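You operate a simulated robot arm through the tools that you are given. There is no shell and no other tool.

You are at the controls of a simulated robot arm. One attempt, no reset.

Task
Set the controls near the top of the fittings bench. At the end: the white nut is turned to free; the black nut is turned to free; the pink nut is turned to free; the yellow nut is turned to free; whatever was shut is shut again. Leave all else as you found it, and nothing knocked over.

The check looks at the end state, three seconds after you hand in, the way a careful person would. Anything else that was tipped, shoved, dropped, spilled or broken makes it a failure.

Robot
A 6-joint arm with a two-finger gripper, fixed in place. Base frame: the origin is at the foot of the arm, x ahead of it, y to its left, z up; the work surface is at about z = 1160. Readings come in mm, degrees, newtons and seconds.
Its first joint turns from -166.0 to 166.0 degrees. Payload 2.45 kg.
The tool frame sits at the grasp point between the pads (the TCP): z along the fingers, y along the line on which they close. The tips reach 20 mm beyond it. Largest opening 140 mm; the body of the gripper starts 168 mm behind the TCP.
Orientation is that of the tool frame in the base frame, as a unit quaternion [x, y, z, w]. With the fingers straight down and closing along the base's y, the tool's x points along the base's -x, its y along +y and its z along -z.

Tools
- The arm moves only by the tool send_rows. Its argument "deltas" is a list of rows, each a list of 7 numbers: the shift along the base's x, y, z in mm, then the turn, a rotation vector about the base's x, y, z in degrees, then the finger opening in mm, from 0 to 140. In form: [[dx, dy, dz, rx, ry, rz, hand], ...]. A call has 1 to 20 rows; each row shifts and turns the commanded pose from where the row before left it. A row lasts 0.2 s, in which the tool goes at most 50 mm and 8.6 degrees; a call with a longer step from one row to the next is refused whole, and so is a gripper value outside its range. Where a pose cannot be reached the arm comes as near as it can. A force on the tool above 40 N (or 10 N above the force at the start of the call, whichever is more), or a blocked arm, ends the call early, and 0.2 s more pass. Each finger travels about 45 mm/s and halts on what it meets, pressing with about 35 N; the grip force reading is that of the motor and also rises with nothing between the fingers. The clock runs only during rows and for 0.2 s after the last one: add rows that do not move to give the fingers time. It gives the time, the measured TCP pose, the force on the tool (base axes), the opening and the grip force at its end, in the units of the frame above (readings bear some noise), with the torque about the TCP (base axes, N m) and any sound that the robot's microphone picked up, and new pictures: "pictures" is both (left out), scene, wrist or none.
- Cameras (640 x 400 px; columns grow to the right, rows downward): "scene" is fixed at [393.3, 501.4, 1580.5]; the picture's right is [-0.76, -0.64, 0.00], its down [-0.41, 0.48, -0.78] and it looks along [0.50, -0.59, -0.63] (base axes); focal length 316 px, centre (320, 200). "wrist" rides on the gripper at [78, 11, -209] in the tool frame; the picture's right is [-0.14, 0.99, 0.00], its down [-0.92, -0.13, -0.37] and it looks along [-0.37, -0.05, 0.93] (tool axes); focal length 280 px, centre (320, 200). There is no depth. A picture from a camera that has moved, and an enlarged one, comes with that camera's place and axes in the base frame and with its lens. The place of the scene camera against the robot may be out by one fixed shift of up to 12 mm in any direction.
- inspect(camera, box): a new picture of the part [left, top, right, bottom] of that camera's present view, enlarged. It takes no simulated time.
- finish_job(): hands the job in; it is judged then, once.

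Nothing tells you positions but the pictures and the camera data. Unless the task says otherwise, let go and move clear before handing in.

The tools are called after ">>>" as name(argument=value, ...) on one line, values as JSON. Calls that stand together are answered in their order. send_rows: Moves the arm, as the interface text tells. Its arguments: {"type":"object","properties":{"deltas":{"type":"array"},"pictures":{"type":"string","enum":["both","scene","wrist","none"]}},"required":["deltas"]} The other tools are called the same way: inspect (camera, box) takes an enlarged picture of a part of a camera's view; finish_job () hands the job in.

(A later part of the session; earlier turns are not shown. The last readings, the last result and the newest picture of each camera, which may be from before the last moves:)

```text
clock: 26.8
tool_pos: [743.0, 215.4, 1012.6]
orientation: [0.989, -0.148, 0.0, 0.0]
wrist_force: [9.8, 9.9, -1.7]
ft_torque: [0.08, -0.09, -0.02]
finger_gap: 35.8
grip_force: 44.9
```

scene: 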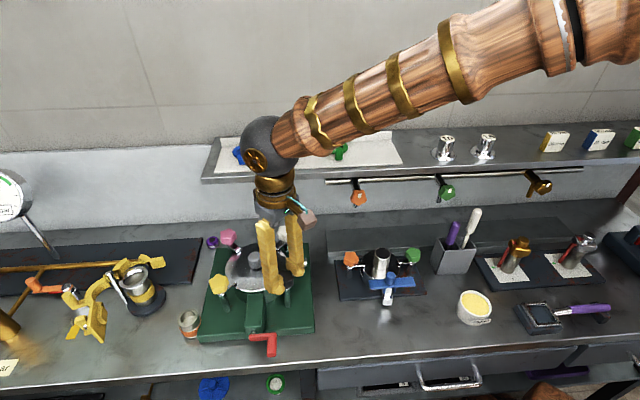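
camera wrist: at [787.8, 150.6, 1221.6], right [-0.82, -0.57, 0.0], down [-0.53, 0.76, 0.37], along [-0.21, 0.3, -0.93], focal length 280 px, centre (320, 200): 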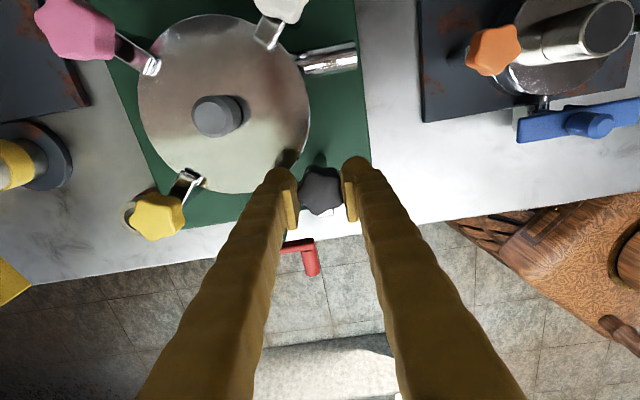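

>>> send_rows(deltas=[[0.5, 0.5, -0.1, 0, 0, 3, 30], [0, 0, 0, 0, 0, 3, 30], [0, 0, 0, 0, 0, 3, 30], [0, 0, 0, 0, 0, 3, 30], [0, 0, 0, 0, 0, 0, 30]], pictures="none")

>>> send_rows(deltas=[[0, 0, 0, 0, 0, 3, 30], [0, 0, 0, 0, 0, 3, 30], [0, 0, 0, 0, 0, 0, 30]], pictures="both")

>>> inspect(camera="scene", box=[220, 220, 330, 310])

```text
clock: 28.0
tool_pos: [744.2, 215.4, 1011.7]
orientation: [0.999, -0.044, 0.0, 0.0]
wrist_force: [-6.5, -1.7, 9.7]
ft_torque: [-0.01, 0.08, -0.01]
finger_gap: 35.7
grip_force: 44.8
```

```text
clock: 28.8
tool_pos: [742.1, 215.4, 1011.4]
orientation: [1.0, 0.007, 0.001, 0.0]
wrist_force: [-6.4, 0.9, 11.3]
ft_torque: [0.0, 0.08, -0.56]
finger_gap: 36.1
grip_force: 45.0
camera wrist: at [821.2, 206.3, 1221.7], right [-0.12, -0.99, 0.0], down [-0.92, 0.11, 0.37], along [-0.37, 0.05, -0.93], focal length 280 px, centre (320, 200)
```

scene: 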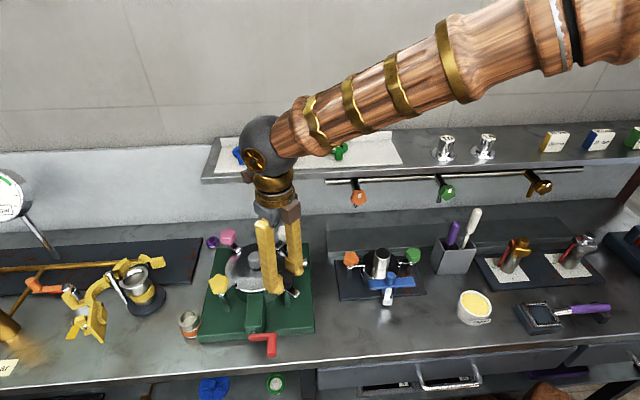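
wrist: 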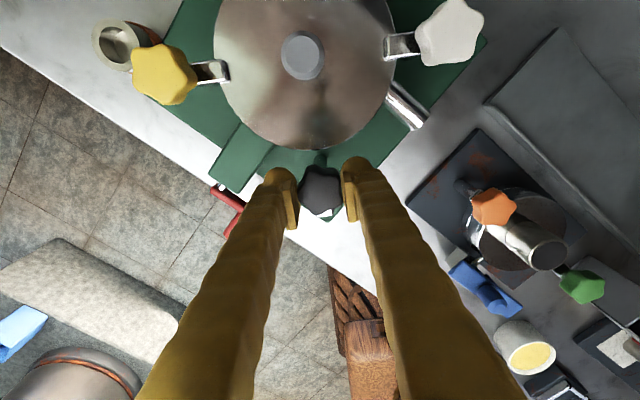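

```text
4.44 times, centred on (275, 265) of scene
camera zoom: at [393.3, 501.4, 1580.5], right [-0.76, -0.64, 0.0], down [-0.41, 0.48, -0.78], along [0.5, -0.59, -0.63], focal length 1406 px, centre (520, -89)
```

zoom: 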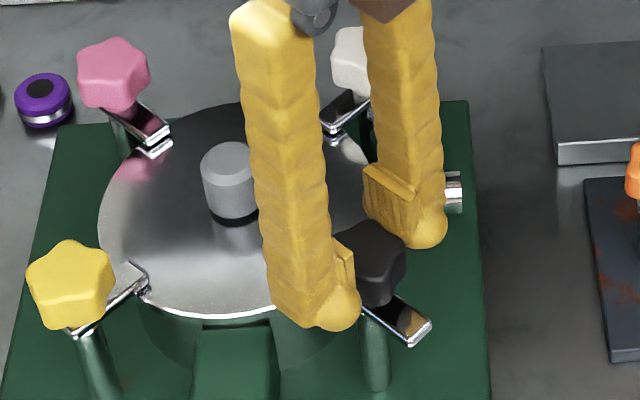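

Torque rose sharply at 180°, so that is the hard stop: black's clamp arm now points straight outward (free). I'll release and lift clear.

>>> send_rows(deltas=[[0, 0, 0, 0, 0, 0, 40], [0, 0, 0, 0, 0, 0, 70], [0, 0, 0, 0, 0, 0, 70], [0, 0, 0, 0, 0, 0, 70], [0, 0, 30, 0, 0, 0, 70], [0, 0, 40, 0, 0, 0, 70], [0, 0, 40, 0, 0, 0, 70], [0, 0, 0, 0, 0, 0, 70]])

>>> inspect(camera="scene", box=[190, 210, 330, 310])

>>> inspect(camera="wrist", box=[240, 120, 400, 220])

```text
clock: 30.6
tool_pos: [741.6, 215.7, 1122.0]
orientation: [1.0, 0.008, 0.0, 0.0]
wrist_force: [-0.2, -1.0, -0.2]
ft_torque: [-0.01, 0.02, 0.0]
finger_gap: 70.0
grip_force: 0.0
camera wrist: at [821.0, 206.1, 1332.6], right [-0.12, -0.99, 0.0], down [-0.92, 0.11, 0.37], along [-0.37, 0.05, -0.93], focal length 280 px, centre (320, 200)
```

scene: 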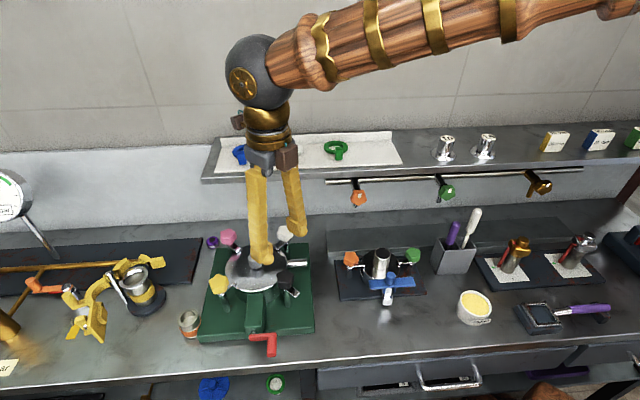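
wrist: 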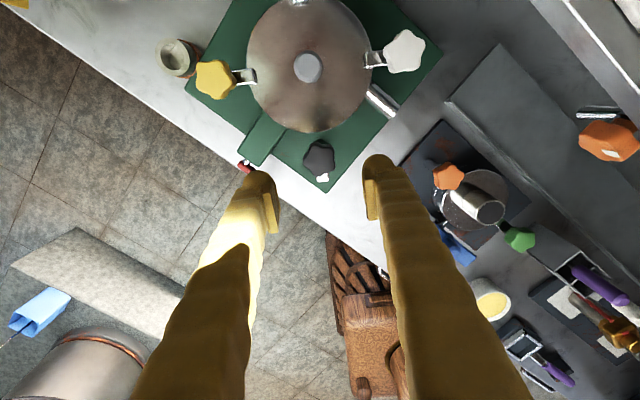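

```text
4.00 times, centred on (260, 260) of scene
camera zoom: at [393.3, 501.4, 1580.5], right [-0.76, -0.64, 0.0], down [-0.41, 0.48, -0.78], along [0.5, -0.59, -0.63], focal length 1265 px, centre (560, -40)
```

zoom: 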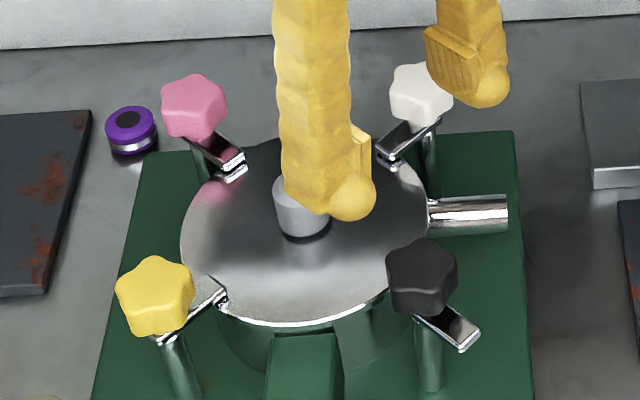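

```text
4.00 times, centred on (320, 170) of wrist
camera zoom: at [821.0, 206.1, 1332.6], right [-0.12, -0.99, 0.0], down [-0.92, 0.11, 0.37], along [-0.37, 0.05, -0.93], focal length 1122 px, centre (320, 320)
```

zoom: 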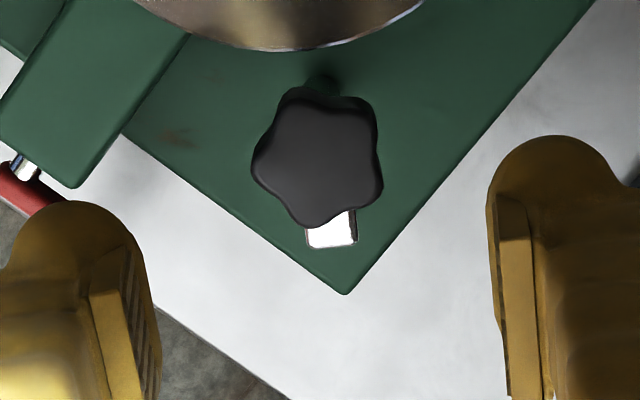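

Black is free. I'll check the star orientations of yellow and white from here.

>>> inspect(camera="wrist", box=[180, 30, 300, 130])

>>> inspect(camera="wrist", box=[350, 10, 470, 90])

```text
4.00 times, centred on (240, 80) of wrist
camera zoom: at [821.0, 206.1, 1332.6], right [-0.12, -0.99, 0.0], down [-0.92, 0.11, 0.37], along [-0.37, 0.05, -0.93], focal length 1122 px, centre (640, 680)
```

zoom: 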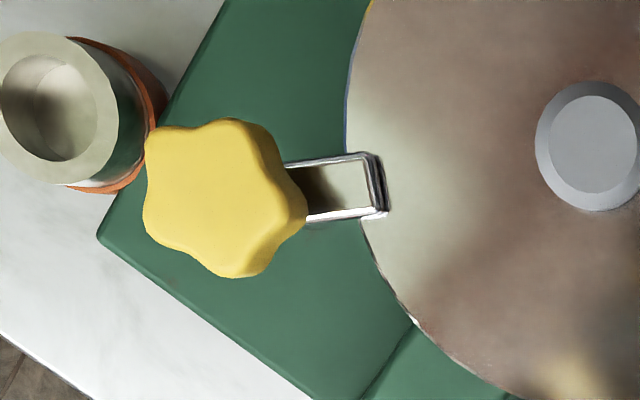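

```text
5.00 times, centred on (410, 50) of wrist
camera zoom: at [821.0, 206.1, 1332.6], right [-0.12, -0.99, 0.0], down [-0.92, 0.11, 0.37], along [-0.37, 0.05, -0.93], focal length 1402 px, centre (-130, 950)
```

zoom: 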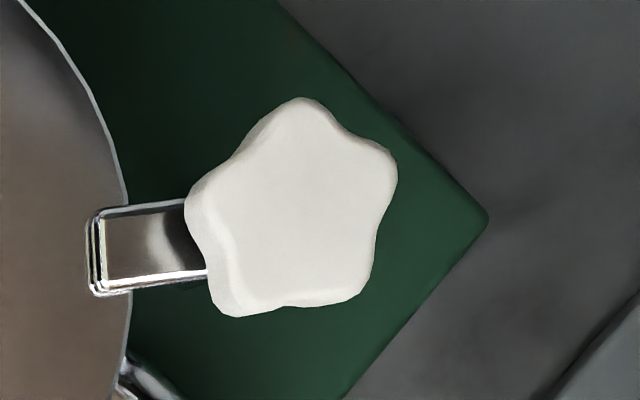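

Yellow sits at about (843, 316), with its arm pointing toward the lid centre and its lobes aligned for a grip along x. I'll unwind the wrist and move above yellow.

>>> send_rows(deltas=[[3.2, 3.15, 0, 0, 0, -8.44, 70], [3.2, 3.15, 0, 0, 0, -8.44, 70], [3.2, 3.15, 0, 0, 0, -8.44, 70], [3.2, 3.15, 0, 0, 0, -8.44, 70], [3.2, 3.15, 0, 0, 0, -8.44, 70], [3.2, 3.15, 0, 0, 0, -8.44, 70], [3.2, 3.15, 0, 0, 0, -8.44, 70], [3.2, 3.15, 0, 0, 0, -8.44, 70], [3.2, 3.15, 0, 0, 0, -8.44, 70], [3.2, 3.15, 0, 0, 0, -8.44, 70], [3.2, 3.15, 0, 0, 0, -8.44, 70], [3.2, 3.15, 0, 0, 0, -8.44, 70], [3.2, 3.15, 0, 0, 0, -8.44, 70], [3.2, 3.15, 0, 0, 0, -8.44, 70], [3.2, 3.15, 0, 0, 0, -8.44, 70], [3.2, 3.15, 0, 0, 0, -8.44, 70]], pictures="none")

>>> send_rows(deltas=[[3.2, 3.15, 0, 0, 0, -8.44, 70], [3.2, 3.15, 0, 0, 0, -8.44, 70], [3.2, 3.15, 0, 0, 0, -8.44, 70], [3.2, 3.15, 0, 0, 0, -8.44, 70], [3.2, 3.15, 0, 0, 0, -8.44, 70], [3.2, 3.15, 0, 0, 0, -8.44, 70], [3.2, 3.15, 0, 0, 0, -8.44, 70], [3.2, 3.15, 0, 0, 0, -8.44, 70], [3.2, 3.15, 0, 0, 0, -8.44, 70], [3.2, 3.15, 0, 0, 0, -8.44, 70], [3.2, 3.15, 0, 0, 0, -8.44, 70], [3.2, 3.15, 0, 0, 0, -8.44, 70], [3.2, 3.15, 0, 0, 0, -8.44, 70], [3.2, 3.15, 0, 0, 0, -8.44, 70], [3.2, 3.15, 0, 0, 0, -8.44, 70], [3.2, 3.15, 0, 0, 0, -8.44, 70], [0, 0, 0, 0, 0, 0, 70]])

>>> inspect(camera="wrist", box=[240, 120, 400, 220])

```text
clock: 34.0
tool_pos: [794.0, 265.5, 1121.2]
orientation: [-0.388, 0.922, 0.0, 0.0]
wrist_force: [0.6, -0.1, -0.3]
ft_torque: [-0.03, 0.01, -0.02]
finger_gap: 70.2
grip_force: 0.0
```

```text
clock: 37.6
tool_pos: [844.3, 315.6, 1121.4]
orientation: [0.703, 0.711, 0.0, 0.0]
wrist_force: [0.2, 0.0, 0.5]
ft_torque: [-0.02, -0.01, 0.04]
finger_gap: 70.1
grip_force: 0.1
camera wrist: at [855.9, 393.7, 1331.6], right [0.99, -0.13, 0.0], down [-0.12, -0.92, 0.37], along [-0.05, -0.37, -0.93], focal length 280 px, centre (320, 200)
```

scene: 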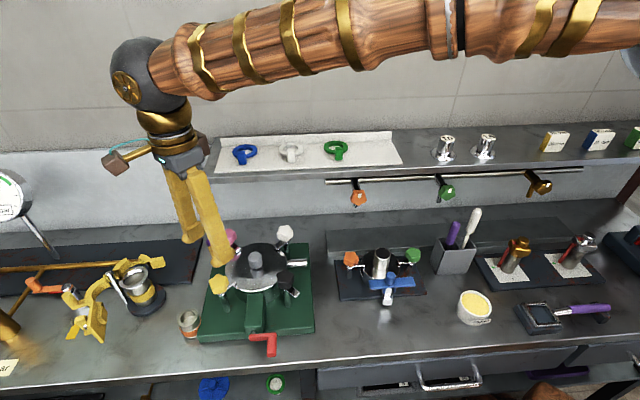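
wrist: 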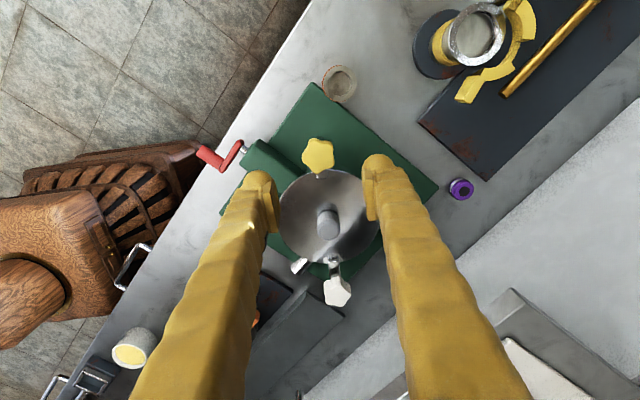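

```text
4.00 times, centred on (320, 170) of wrist
camera zoom: at [855.9, 393.7, 1331.6], right [0.99, -0.13, 0.0], down [-0.12, -0.92, 0.37], along [-0.05, -0.37, -0.93], focal length 1122 px, centre (320, 320)
```

zoom: 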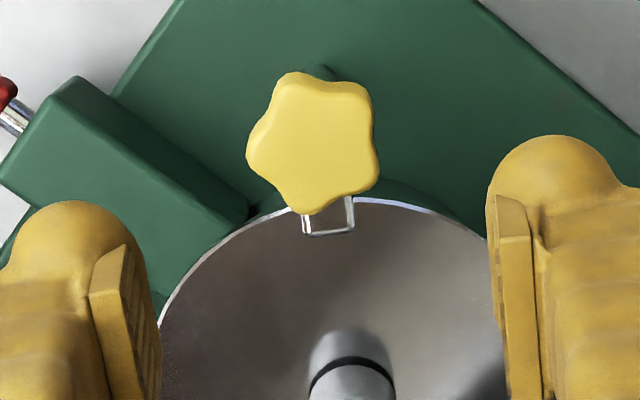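

>>> send_rows(deltas=[[0, 0.5, -40, 0, 0, 0, 62], [0, 0.5, -40, 0, 0, 0, 62], [0, 0.5, -20, 0, 0, 0, 62], [0, 0, 0, 0, 0, 0, 62]])

>>> inspect(camera="wrist", box=[240, 120, 400, 220])

>>> inspect(camera="scene", box=[170, 220, 310, 320])

```text
clock: 38.6
tool_pos: [846.9, 318.0, 1021.1]
orientation: [0.702, 0.712, 0.0, 0.0]
wrist_force: [0.2, -0.7, 0.0]
ft_torque: [0.02, -0.04, -0.01]
finger_gap: 62.4
grip_force: 0.3
camera wrist: at [856.2, 396.0, 1230.7], right [0.99, -0.12, 0.0], down [-0.12, -0.92, 0.37], along [-0.05, -0.37, -0.93], focal length 280 px, centre (320, 200)
```

scene: 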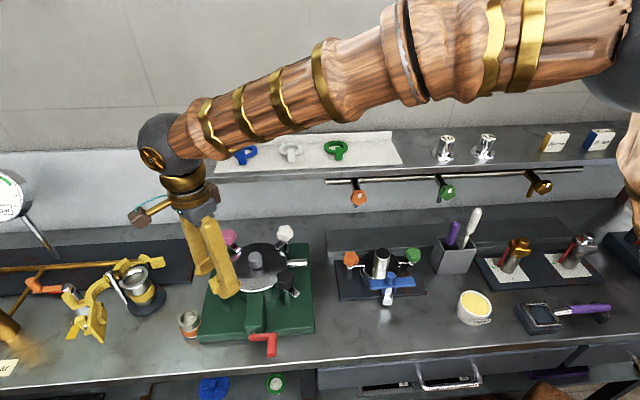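
wrist: 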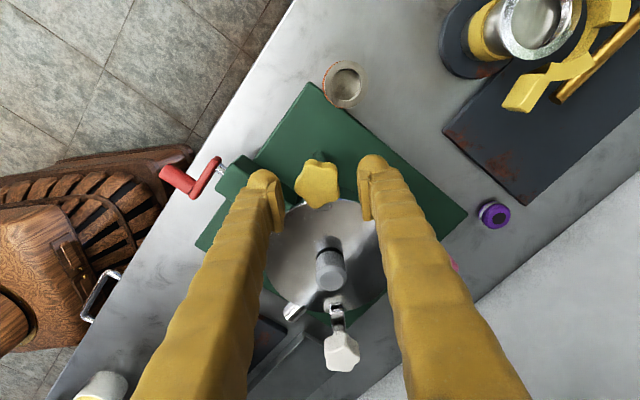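

```text
4.00 times, centred on (320, 170) of wrist
camera zoom: at [856.2, 396.0, 1230.7], right [0.99, -0.12, 0.0], down [-0.12, -0.92, 0.37], along [-0.05, -0.37, -0.93], focal length 1122 px, centre (320, 320)
```

zoom: 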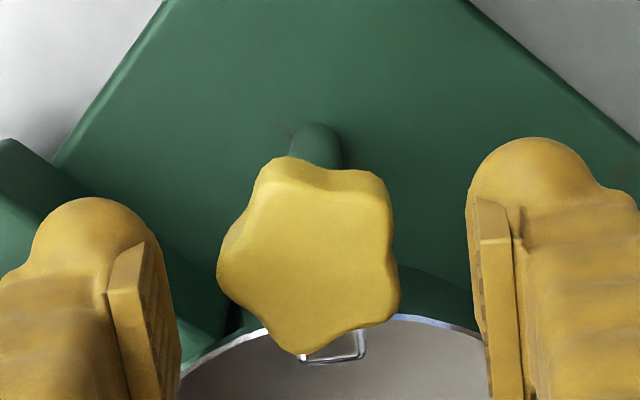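

```text
4.00 times, centred on (240, 270) of scene
camera zoom: at [393.3, 501.4, 1580.5], right [-0.76, -0.64, 0.0], down [-0.41, 0.48, -0.78], along [0.5, -0.59, -0.63], focal length 1265 px, centre (640, -80)
```

zoom: 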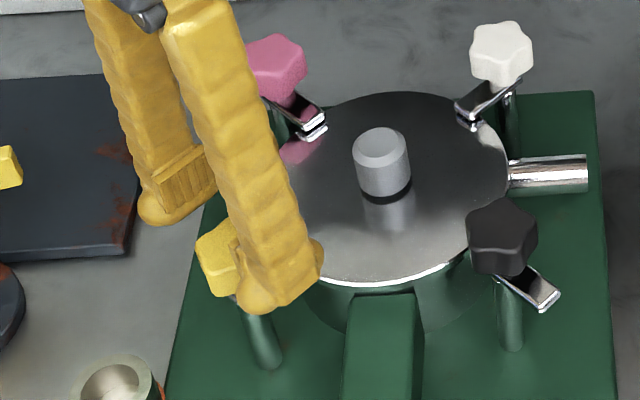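

>>> send_rows(deltas=[[-2.5, 2, -10, 0, 0, 0, 62], [0, 0, 0, 0, 0, 0, 45], [0, 0, 0, 0, 0, 0, 30], [0, 0, 0, 0, 0, 0, 30], [0, 0, 0, 0, 0, 0, 30]], pictures="wrist")

>>> inspect(camera="wrist", box=[240, 120, 400, 220])

>>> inspect(camera="scene", box=[170, 220, 310, 320])

```text
clock: 39.8
tool_pos: [843.5, 321.1, 1010.4]
orientation: [0.702, 0.712, 0.0, 0.0]
wrist_force: [14.2, 1.9, -1.1]
ft_torque: [0.01, -0.12, 0.0]
finger_gap: 39.0
grip_force: 7.1
camera wrist: at [853.5, 398.6, 1221.1], right [0.99, -0.12, 0.0], down [-0.12, -0.92, 0.37], along [-0.05, -0.37, -0.93], focal length 280 px, centre (320, 200)
```

wrist: 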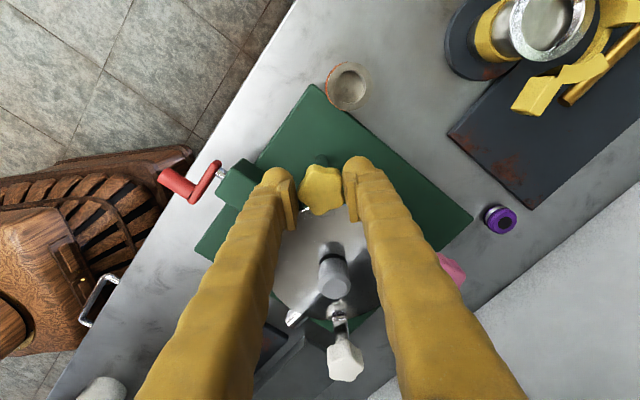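

```text
4.00 times, centred on (320, 170) of wrist
camera zoom: at [853.5, 398.6, 1221.1], right [0.99, -0.12, 0.0], down [-0.12, -0.92, 0.37], along [-0.05, -0.37, -0.93], focal length 1122 px, centre (320, 320)
```

zoom: 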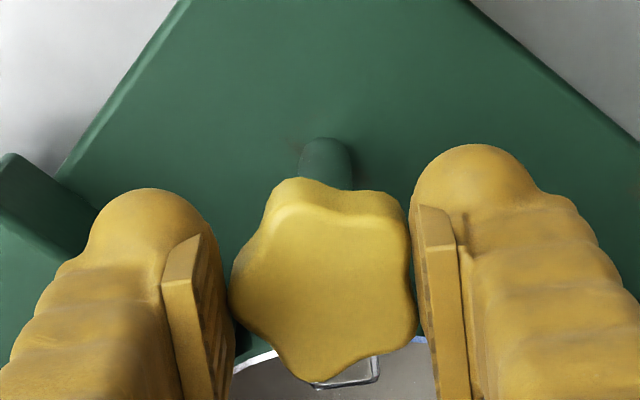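

```text
4.00 times, centred on (240, 270) of scene
camera zoom: at [393.3, 501.4, 1580.5], right [-0.76, -0.64, 0.0], down [-0.41, 0.48, -0.78], along [0.5, -0.59, -0.63], focal length 1265 px, centre (640, -80)
```

zoom: 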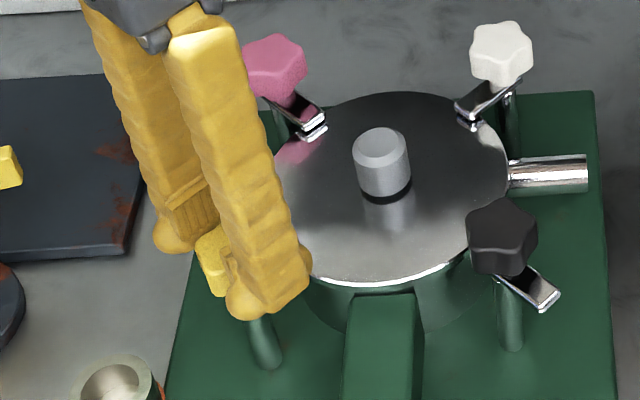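

>>> send_rows(deltas=[[1, 0, 0, 0, 0, 0, 30], [0, 0, 0, 0, 0, 0, 30], [0, 0, 0, 0, 0, 0, 30]], pictures="none")

```text
clock: 40.6
tool_pos: [843.4, 319.5, 1011.5]
orientation: [0.702, 0.712, 0.0, 0.0]
wrist_force: [12.0, 3.5, -3.2]
ft_torque: [0.05, -0.03, 0.06]
finger_gap: 38.3
grip_force: 5.6
```

>>> send_rows(deltas=[[0.7, 0, 0, 0, 0, 0, 25], [0, 0, 0, 0, 0, 0, 25], [0, 0, 0, 0, 0, 0, 25]], pictures="none")

>>> inspect(camera="wrist", box=[240, 120, 400, 220])

```text
clock: 41.4
tool_pos: [843.4, 319.6, 1011.0]
orientation: [0.702, 0.712, 0.0, 0.0]
wrist_force: [5.8, 10.3, -3.0]
ft_torque: [0.21, -0.06, 0.04]
finger_gap: 35.9
grip_force: 45.2
```

```text
4.00 times, centred on (320, 170) of wrist
camera zoom: at [854.9, 397.7, 1221.8], right [0.99, -0.12, 0.0], down [-0.12, -0.92, 0.37], along [-0.05, -0.37, -0.93], focal length 1122 px, centre (320, 320)
```

zoom: 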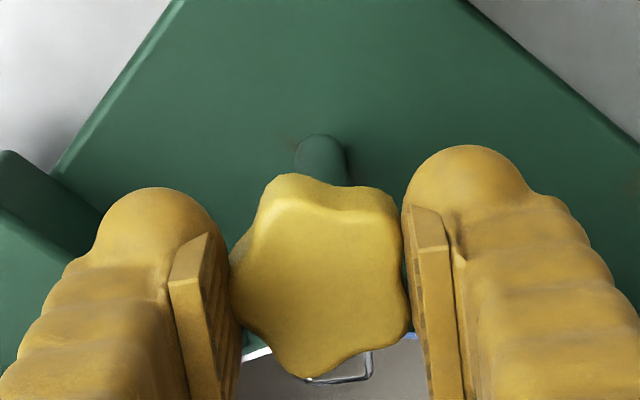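

>>> send_rows(deltas=[[0.3, 0.5, -0.1, 0, 0, 0, 30], [0, 0, 0, 0, 0, 3.5, 30], [0, 0, 0, 0, 0, 3.5, 30], [0, 0, 0, 0, 0, 3.5, 30], [0, 0, 0, 0, 0, 3.5, 30], [0, 0, 0, 0, 0, 0, 30]], pictures="none")

```text
clock: 42.8
tool_pos: [844.7, 320.5, 1011.0]
orientation: [0.61, 0.792, 0.0, 0.0]
wrist_force: [-12.3, 6.1, 9.5]
ft_torque: [0.05, 0.14, 0.03]
finger_gap: 36.0
grip_force: 45.0
```

>>> send_rows(deltas=[[-0.6, 0.3, 0.3, 0, 0, 0, 30], [0, 0, 0, 0, 0, 3.5, 30], [0, 0, 0, 0, 0, 3.5, 30], [0, 0, 0, 0, 0, 3.5, 30], [0, 0, 0, 0, 0, 3.5, 30], [0, 0, 0, 0, 0, 0, 30]], pictures="none")

```text
clock: 44.2
tool_pos: [844.5, 319.6, 1011.4]
orientation: [0.51, 0.86, 0.0, 0.0]
wrist_force: [10.7, 0.1, 14.0]
ft_torque: [-0.01, -0.16, -0.01]
finger_gap: 35.4
grip_force: 44.9
```

>>> send_rows(deltas=[[0.5, 0, 0.4, 0, 0, 0, 30], [0, 0, 0, 0, 0, 3.5, 30], [0, 0, 0, 0, 0, 3.5, 30], [0, 0, 0, 0, 0, 3.5, 30], [0, 0, 0, 0, 0, 3.5, 30], [0, 0, 0, 0, 0, 0, 30]], pictures="none")

```text
clock: 45.6
tool_pos: [844.8, 317.8, 1011.9]
orientation: [0.401, 0.916, -0.001, -0.001]
wrist_force: [10.8, -16.0, 2.5]
ft_torque: [-0.24, -0.17, 0.02]
finger_gap: 35.8
grip_force: 45.1
```

>>> send_rows(deltas=[[0.5, -0.9, 0.1, 0, 0, 0, 30], [0, 0, 0, 0, 0, 3.5, 30], [0, 0, 0, 0, 0, 3.5, 30], [0, 0, 0, 0, 0, 3.5, 30], [0, 0, 0, 0, 0, 3.5, 30], [0, 0, 0, 0, 0, 0, 30]], pictures="wrist")

```text
clock: 47.0
tool_pos: [844.2, 319.0, 1011.2]
orientation: [0.285, 0.958, -0.001, -0.002]
wrist_force: [-21.9, 20.5, -6.3]
ft_torque: [0.33, 0.37, 0.04]
finger_gap: 35.6
grip_force: 45.4
camera wrist: at [785.9, 371.3, 1221.8], right [0.66, 0.75, 0.0], down [0.7, -0.61, 0.37], along [0.28, -0.24, -0.93], focal length 280 px, centre (320, 200)
```

wrist: 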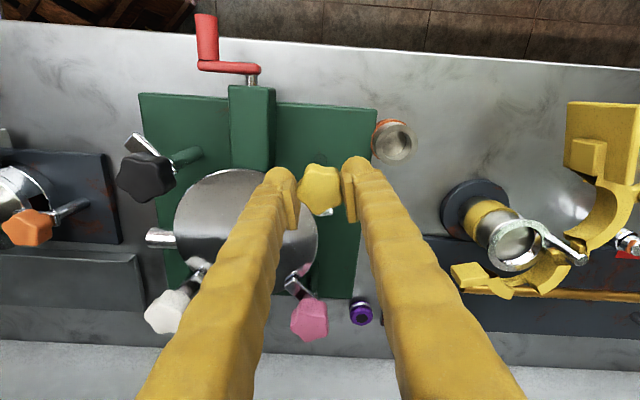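

>>> send_rows(deltas=[[-0.8, 0.7, -0.2, 0, 0, 0, 30], [0, 0, 0, 0, 0, 3.5, 30], [0, 0, 0, 0, 0, 3.5, 30], [0, 0, 0, 0, 0, 3.5, 30], [0, 0, 0, 0, 0, 3.5, 30], [0, 0, 0, 0, 0, 0, 30]], pictures="none")

```text
clock: 48.4
tool_pos: [844.5, 320.1, 1011.4]
orientation: [0.167, 0.986, 0.0, 0.0]
wrist_force: [-1.8, 16.0, -18.7]
ft_torque: [0.17, 0.06, 0.0]
finger_gap: 36.0
grip_force: 45.2
```

>>> send_rows(deltas=[[-0.1, 0.7, -0.5, 0, 0, 0, 30], [0, 0, 0, 0, 0, 3.5, 30], [0, 0, 0, 0, 0, 3.5, 30], [0, 0, 0, 0, 0, 3.5, 30], [0, 0, 0, 0, 0, 3.5, 30], [0, 0, 0, 0, 0, 0, 30]], pictures="none")

```text
clock: 49.8
tool_pos: [844.8, 320.0, 1011.5]
orientation: [0.046, 0.999, 0.0, 0.001]
wrist_force: [18.1, -16.5, 6.8]
ft_torque: [-0.27, -0.25, 0.01]
finger_gap: 35.8
grip_force: 45.4
```

>>> send_rows(deltas=[[0.7, -0.7, 0.2, 0, 0, 0, 30], [0, 0, 0, 0, 0, 3.5, 30], [0, 0, 0, 0, 0, 3.5, 30], [0, 0, 0, 0, 0, 3.5, 30], [0, 0, 0, 0, 0, 3.5, 30], [0, 0, 0, 0, 0, 0, 30]], pictures="none")

```text
clock: 51.2
tool_pos: [845.7, 318.6, 1011.3]
orientation: [-0.076, 0.997, -0.001, 0.001]
wrist_force: [6.0, -14.7, 12.7]
ft_torque: [-0.15, 0.01, -0.01]
finger_gap: 36.0
grip_force: 44.6
```

>>> send_rows(deltas=[[0.2, -0.6, 0.3, 0, 0, 0, 30], [0, 0, 0, 0, 0, 3.5, 30], [0, 0, 0, 0, 0, 3.5, 30], [0, 0, 0, 0, 0, 3.5, 30], [0, 0, 0, 0, 0, 3.5, 30], [0, 0, 0, 0, 0, 0, 30]], pictures="none")

```text
clock: 52.6
tool_pos: [844.0, 319.0, 1011.5]
orientation: [-0.198, 0.98, 0.0, -0.001]
wrist_force: [-9.3, -4.9, -2.5]
ft_torque: [-0.1, 0.15, 0.04]
finger_gap: 35.6
grip_force: 44.7
```

>>> send_rows(deltas=[[-0.4, -0.2, 0, 0, 0, 0, 30], [0, 0, 0, 0, 0, 3.5, 30], [0, 0, 0, 0, 0, 3.5, 30], [0, 0, 0, 0, 0, 3.5, 30], [0, 0, 0, 0, 0, 3.5, 30], [0, 0, 0, 0, 0, 0, 30]], pictures="none")

```text
clock: 54.0
tool_pos: [845.0, 319.2, 1009.9]
orientation: [-0.315, 0.949, -0.001, 0.0]
wrist_force: [8.7, 18.5, -13.6]
ft_torque: [0.23, -0.15, 0.01]
finger_gap: 35.8
grip_force: 44.8
```

>>> send_rows(deltas=[[0.3, 0.7, -0.3, 0, 0, 0, 30], [0, 0, 0, 0, 0, 3.5, 30], [0, 0, 0, 0, 0, 3.5, 30], [0, 0, 0, 0, 0, 3.5, 30], [0, 0, 0, 0, 0, 3.5, 30], [0, 0, 0, 0, 0, 0, 30]], pictures="wrist")

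```text
clock: 55.4
tool_pos: [844.3, 319.2, 1010.7]
orientation: [-0.429, 0.903, -0.001, -0.001]
wrist_force: [-6.0, -0.7, -2.9]
ft_torque: [-0.09, 0.12, -0.02]
finger_gap: 35.8
grip_force: 44.9
camera wrist: at [787.1, 265.7, 1221.8], right [-0.68, 0.73, 0.0], down [0.68, 0.63, 0.37], along [0.27, 0.25, -0.93], focal length 280 px, centre (320, 200)
```

wrist: 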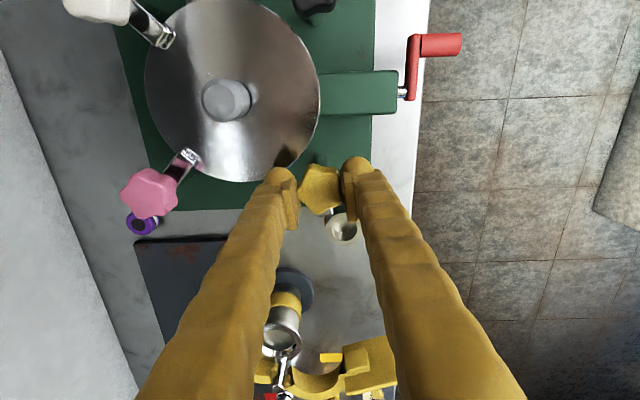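

>>> send_rows(deltas=[[-0.2, 0, -0.1, 0, 0, 0, 30], [0, 0, 0, 0, 0, 3.5, 30], [0, 0, 0, 0, 0, 3.5, 30], [0, 0, 0, 0, 0, 3.5, 30], [0, 0, 0, 0, 0, 3.5, 30], [0, 0, 0, 0, 0, 0, 30]], pictures="none")

```text
clock: 56.8
tool_pos: [843.8, 319.8, 1011.3]
orientation: [-0.535, 0.845, 0.0, 0.0]
wrist_force: [-28.9, -11.5, 4.2]
ft_torque: [-0.18, 0.37, 0.04]
finger_gap: 35.6
grip_force: 44.6
```

>>> send_rows(deltas=[[-1.2, -0.4, 0.1, 0, 0, 0, 30], [0, 0, 0, 0, 0, 3.5, 30], [0, 0, 0, 0, 0, 3.5, 30], [0, 0, 0, 0, 0, 3.5, 30], [0, 0, 0, 0, 0, 3.5, 30], [0, 0, 0, 0, 0, 0, 30]], pictures="none")

```text
clock: 58.2
tool_pos: [844.8, 318.7, 1011.7]
orientation: [-0.635, 0.772, 0.0, 0.0]
wrist_force: [21.6, 3.0, -6.1]
ft_torque: [0.11, -0.25, 0.01]
finger_gap: 35.8
grip_force: 44.7
```

>>> send_rows(deltas=[[0.8, 0, -0.2, 0, 0, 0, 30], [0, 0, 0, 0, 0, 3, 30], [0, 0, 0, 0, 0, 3, 30], [0, 0, 0, 0, 0, 3, 30], [0, 0, 0, 0, 0, 2, 30], [0, 0, 0, 0, 0, 0, 30]], pictures="none")

```text
clock: 59.6
tool_pos: [844.6, 318.9, 1011.3]
orientation: [-0.706, 0.708, -0.001, 0.001]
wrist_force: [12.1, 10.5, 15.5]
ft_torque: [0.1, -0.12, -0.02]
finger_gap: 35.8
grip_force: 44.9
```

>>> send_rows(deltas=[[0.4, 0.4, 0.3, 0, 0, 1, 30], [0, 0, 0, 0, 0, 1, 30], [0, 0, 0, 0, 0, 0, 30]], pictures="wrist")

>>> inspect(camera="wrist", box=[240, 120, 400, 220])

>>> inspect(camera="scene", box=[170, 220, 310, 320])

```text
clock: 60.4
tool_pos: [844.6, 318.9, 1011.2]
orientation: [0.718, -0.696, 0.0, 0.001]
wrist_force: [14.2, -2.2, 16.2]
ft_torque: [-0.03, -0.16, -0.71]
finger_gap: 36.0
grip_force: 45.2
camera wrist: at [836.3, 240.7, 1221.7], right [-0.99, 0.11, 0.0], down [0.1, 0.92, 0.37], along [0.04, 0.37, -0.93], focal length 280 px, centre (320, 200)
```

wrist: 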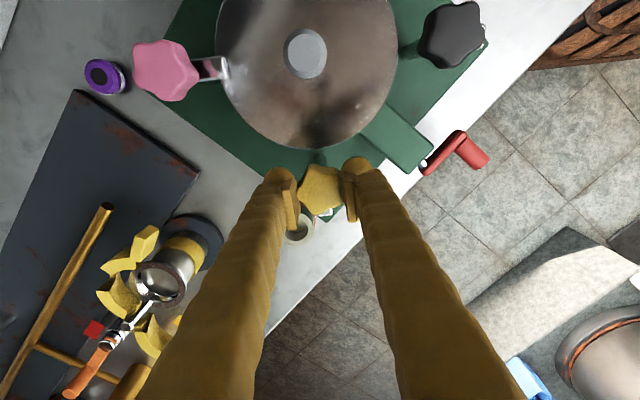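

```text
4.00 times, centred on (320, 170) of wrist
camera zoom: at [836.3, 240.7, 1221.7], right [-0.99, 0.11, 0.0], down [0.1, 0.92, 0.37], along [0.04, 0.37, -0.93], focal length 1122 px, centre (320, 320)
```

zoom: 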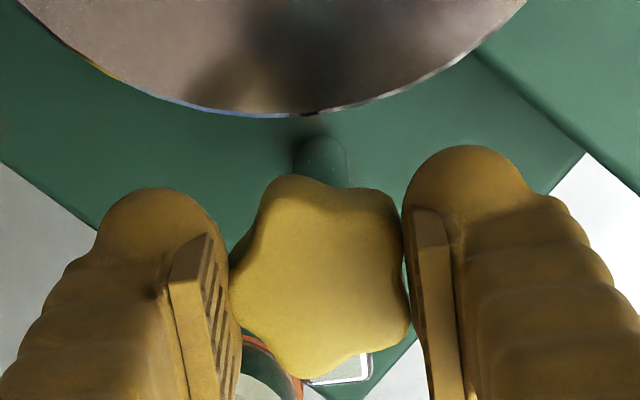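

```text
4.00 times, centred on (240, 270) of scene
camera zoom: at [393.3, 501.4, 1580.5], right [-0.76, -0.64, 0.0], down [-0.41, 0.48, -0.78], along [0.5, -0.59, -0.63], focal length 1265 px, centre (640, -80)
```

zoom: 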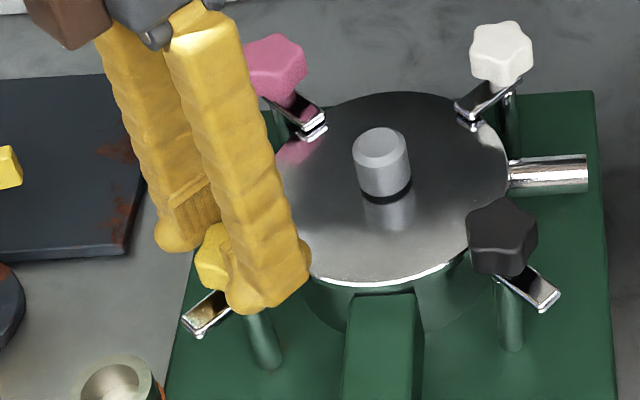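

Yellow is at its stop with its arm outward. Before working near the shelf I need to know how the gripper body and its side boxes sit, so I'll look at them.

>>> inspect(camera="scene", box=[120, 130, 280, 250])

>>> send_rows(deltas=[[0, 0, 0, 0, 0, 0, 40], [0, 0, 0, 0, 0, 0, 70], [0, 0, 0, 0, 0, 0, 70], [0, 0, 0, 0, 0, 0, 70], [0, 0, 30, 0, 0, 0, 70], [0, 0, 40, 0, 0, 0, 70], [0, 0, 40, 0, 0, 0, 70], [0, 0, 0, 0, 0, 0, 70]])

>>> inspect(camera="scene", box=[120, 90, 280, 210])

>>> inspect(camera="scene", box=[200, 120, 360, 200])

```text
3.33 times, centred on (200, 190) of scene
camera zoom: at [393.3, 501.4, 1580.5], right [-0.76, -0.64, 0.0], down [-0.41, 0.48, -0.78], along [0.5, -0.59, -0.63], focal length 1054 px, centre (720, 233)
```

zoom: 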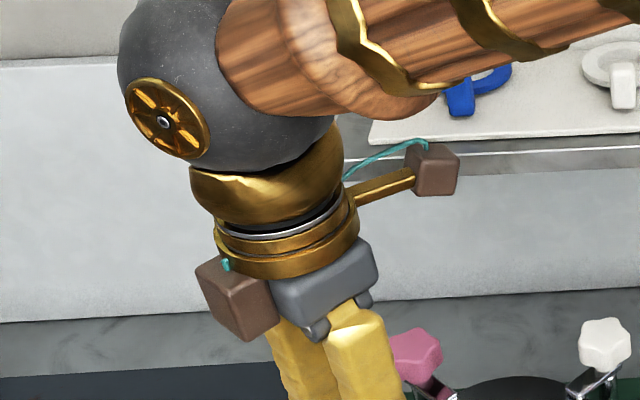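

```text
clock: 62.2
tool_pos: [845.4, 318.5, 1118.8]
orientation: [0.718, -0.696, 0.0, 0.0]
wrist_force: [-0.4, -0.8, 0.3]
ft_torque: [0.0, 0.0, 0.03]
finger_gap: 70.1
grip_force: 0.0
camera wrist: at [836.6, 240.5, 1330.0], right [-0.99, 0.11, 0.0], down [0.1, 0.92, 0.37], along [0.04, 0.37, -0.93], focal length 280 px, centre (320, 200)
```

scene: 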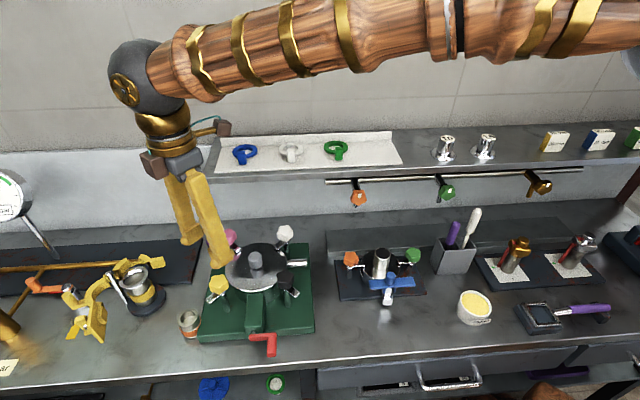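
wrist: 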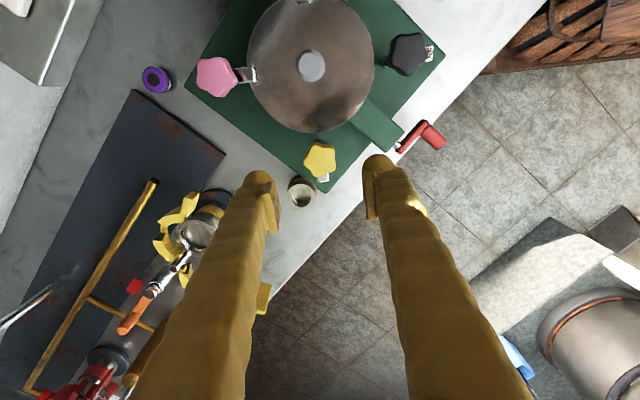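

```text
3.33 times, centred on (200, 150) of scene
camera zoom: at [393.3, 501.4, 1580.5], right [-0.76, -0.64, 0.0], down [-0.41, 0.48, -0.78], along [0.5, -0.59, -0.63], focal length 1054 px, centre (720, 367)
```

zoom: 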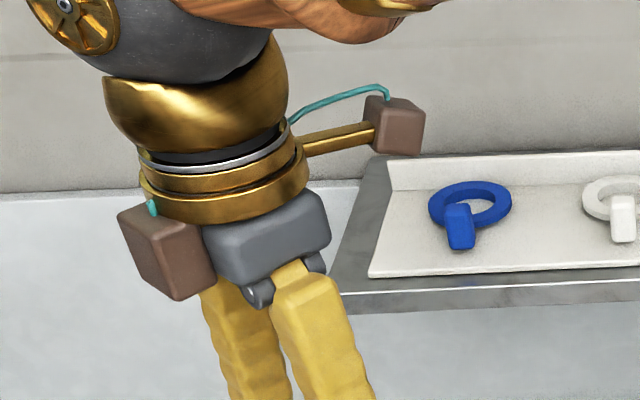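

```text
4.00 times, centred on (280, 160) of scene
camera zoom: at [393.3, 501.4, 1580.5], right [-0.76, -0.64, 0.0], down [-0.41, 0.48, -0.78], along [0.5, -0.59, -0.63], focal length 1265 px, centre (480, 360)
```

zoom: 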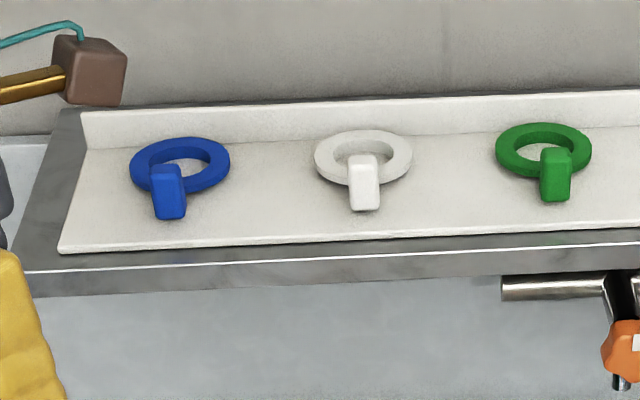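

The brown box beside the gripper body sits about 185 mm above the TCP, so it stays above shelf height when I grip. Yellow is released. Next I'll go high above white with the closing axis along the shelf edge and look at shelf clearance.

>>> send_rows(deltas=[[0, -12, 16, 0, 0, -8.47, 70], [0, -12, 16, 0, 0, -8.47, 70], [0, -12, 16, 0, 0, -8.47, 70], [0, -12, 16, 0, 0, -8.47, 70], [0, -12, 16, 0, 0, -8.47, 70], [0, -12, 0, 0, 0, -8.47, 70], [0, -12, 0, 0, 0, -8.47, 70], [0, -12, 0, 0, 0, -8.47, 70], [0, -12, 0, 0, 0, -8.47, 70], [0, -12, 0, 0, 0, -8.47, 70], [0, -12, 0, 0, 0, -8.47, 70], [0, -12, 0, 0, 0, -8.47, 70], [0, -12, 0, 0, 0, -8.47, 70], [0, -12, 0, 0, 0, -8.47, 70], [0, -12, 0, 0, 0, -8.47, 70], [0, -12, 0, 0, 0, -8.47, 70], [0, -12, 0, 0, 0, -8.47, 70], [0, 0, 0, 0, 0, 0, 70]])

>>> inspect(camera="wrist", box=[200, 100, 440, 250])

>>> inspect(camera="wrist", box=[240, 250, 480, 400])

```text
clock: 66.0
tool_pos: [845.5, 115.2, 1200.4]
orientation: [0.441, 0.898, 0.0, 0.0]
wrist_force: [0.3, 0.4, 0.7]
ft_torque: [0.01, -0.05, 0.01]
finger_gap: 70.1
grip_force: 0.1
camera wrist: at [806.0, 184.0, 1411.8], right [0.87, 0.5, 0.0], down [0.46, -0.81, 0.37], along [0.18, -0.32, -0.93], focal length 280 px, centre (320, 200)
```

scene: 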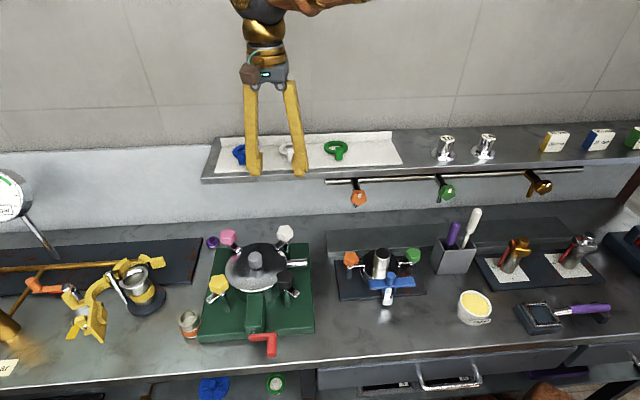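
wrist: 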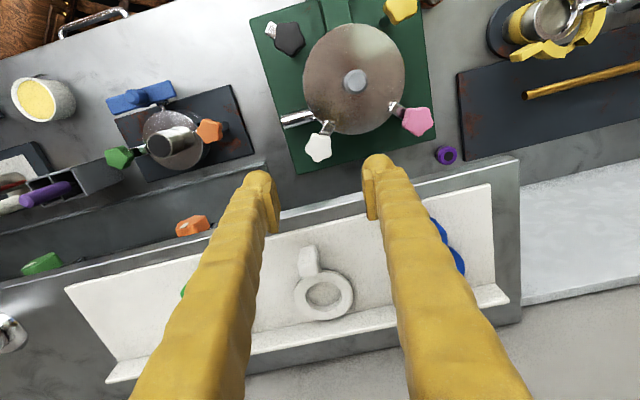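

```text
2.67 times, centred on (320, 175) of wrist
camera zoom: at [806.0, 184.0, 1411.8], right [0.87, 0.5, 0.0], down [0.46, -0.81, 0.37], along [0.18, -0.32, -0.93], focal length 748 px, centre (320, 267)
```

zoom: 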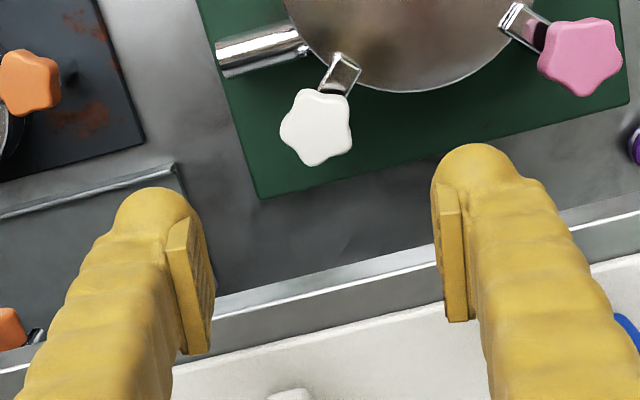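

```text
2.67 times, centred on (360, 325) of wrist
camera zoom: at [806.0, 184.0, 1411.8], right [0.87, 0.5, 0.0], down [0.46, -0.81, 0.37], along [0.18, -0.32, -0.93], focal length 748 px, centre (213, -133)
```

zoom: 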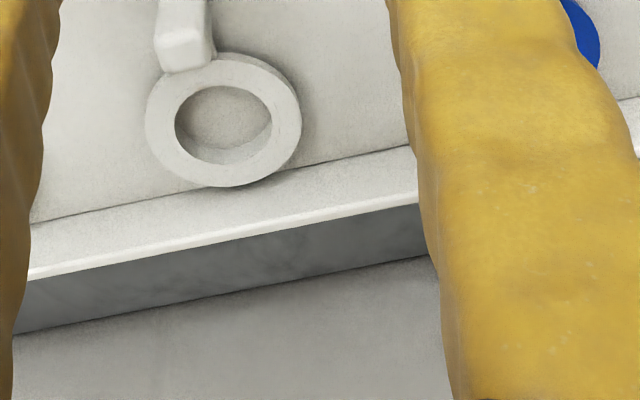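

White's axis is about (845, 114.5), with the shelf lip only about 23 mm behind it, so vertical fingers would foul the shelf edge while turning. I'll grip with the tool tilted about 20° away from the shelf, which keeps the pads vertical. First I'll shift to the front, align and tilt at a safe height.

>>> send_rows(deltas=[[-10.2, 12.2, 0, 0, 0, -7.54, 54], [-10.2, 12.2, 0, 0, 0, -7.54, 54], [-10.2, 12.2, 0, 0, 0, -7.54, 54], [-10.2, 12.2, 0, 0, 0, -7.54, 54], [-10.2, 12.2, 0, 0, 0, -7.54, 54], [0, 0, 0, -6.67, 0, 0, 54], [0, 0, 0, -6.67, 0, 0, 54], [0, 0, 0, -6.66, 0, 0, 54], [0, 0, 0, 0, 0, 0, 54]])

>>> inspect(camera="wrist", box=[200, 100, 440, 250])

```text
clock: 68.0
tool_pos: [792.8, 176.2, 1203.1]
orientation: [0.696, 0.697, -0.123, 0.123]
wrist_force: [0.5, -0.5, 0.2]
ft_torque: [-0.01, 0.01, 0.01]
finger_gap: 53.8
grip_force: 0.1
camera wrist: at [804.5, 321.8, 1372.3], right [0.99, -0.13, 0.05], down [-0.13, -0.74, 0.66], along [-0.05, -0.66, -0.75], focal length 280 px, centre (320, 200)
```

scene: 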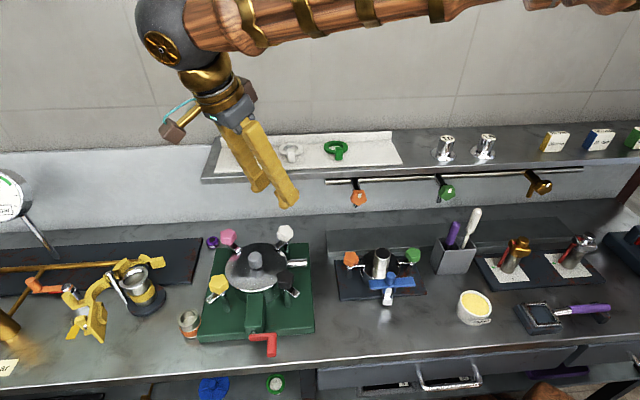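
wrist: 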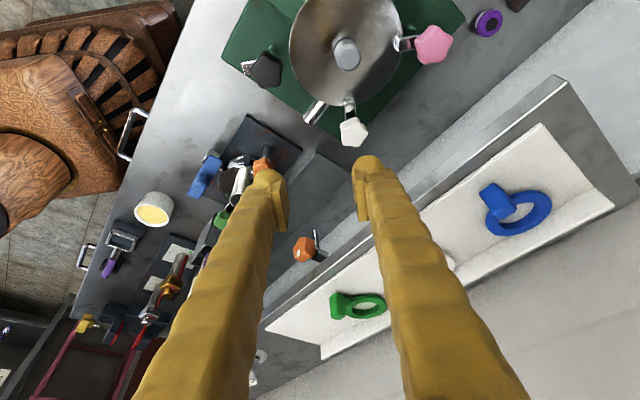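

```text
2.67 times, centred on (320, 175) of wrist
camera zoom: at [804.5, 321.8, 1372.3], right [0.99, -0.13, 0.05], down [-0.13, -0.74, 0.66], along [-0.05, -0.66, -0.75], focal length 748 px, centre (320, 267)
```

zoom: 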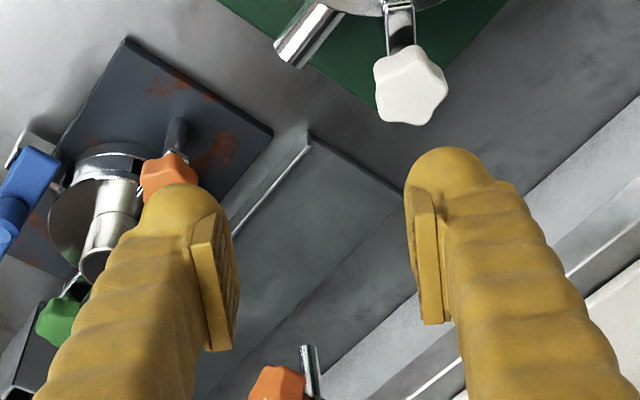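

>>> send_rows(deltas=[[0, 0, -41, 0, 0, 0, 54], [0, 0, -41, 0, 0, 0, 54], [0, 0, -41, 0, 0, 0, 54], [0, 0, -38, 0, 0, 0, 54], [0, 0, 0, 0, 0, 0, 54]], pictures="scene")

>>> inspect(camera="wrist", box=[240, 50, 480, 250])

>>> inspect(camera="scene", box=[190, 130, 350, 290])

```text
clock: 69.2
tool_pos: [795.0, 176.0, 1041.3]
orientation: [0.696, 0.697, -0.122, 0.123]
wrist_force: [-0.6, -1.0, 0.6]
ft_torque: [0.02, 0.0, 0.03]
finger_gap: 53.9
grip_force: 0.1
```

scene: 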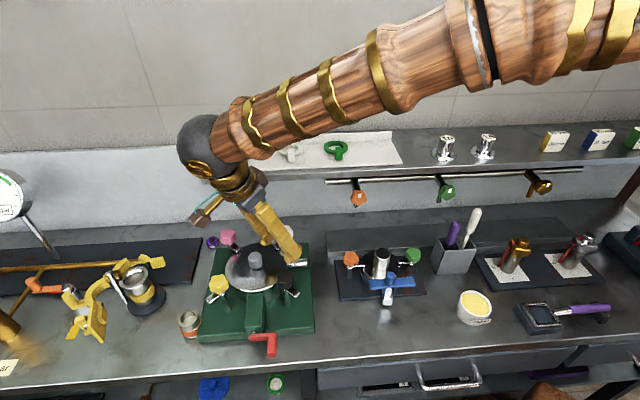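

```text
2.00 times, centred on (360, 150) of wrist
camera zoom: at [805.8, 321.2, 1212.0], right [0.99, -0.13, 0.05], down [-0.13, -0.74, 0.66], along [-0.05, -0.66, -0.75], focal length 561 px, centre (240, 300)
```

zoom: 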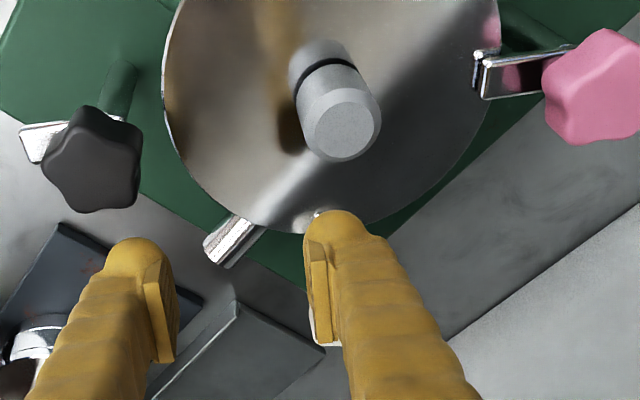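

```text
2.50 times, centred on (270, 210) of scene
camera zoom: at [393.3, 501.4, 1580.5], right [-0.76, -0.64, 0.0], down [-0.41, 0.48, -0.78], along [0.5, -0.59, -0.63], focal length 791 px, centre (445, 175)
```

zoom: 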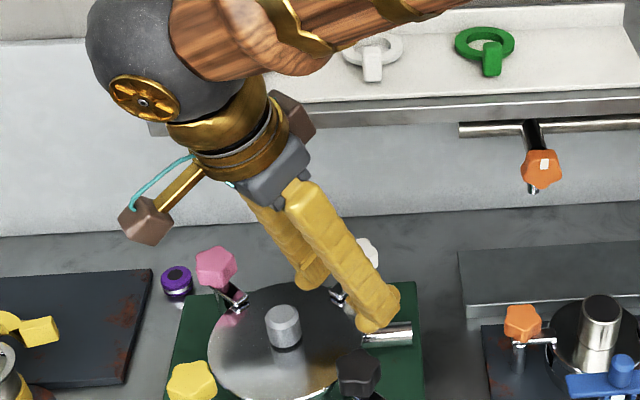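

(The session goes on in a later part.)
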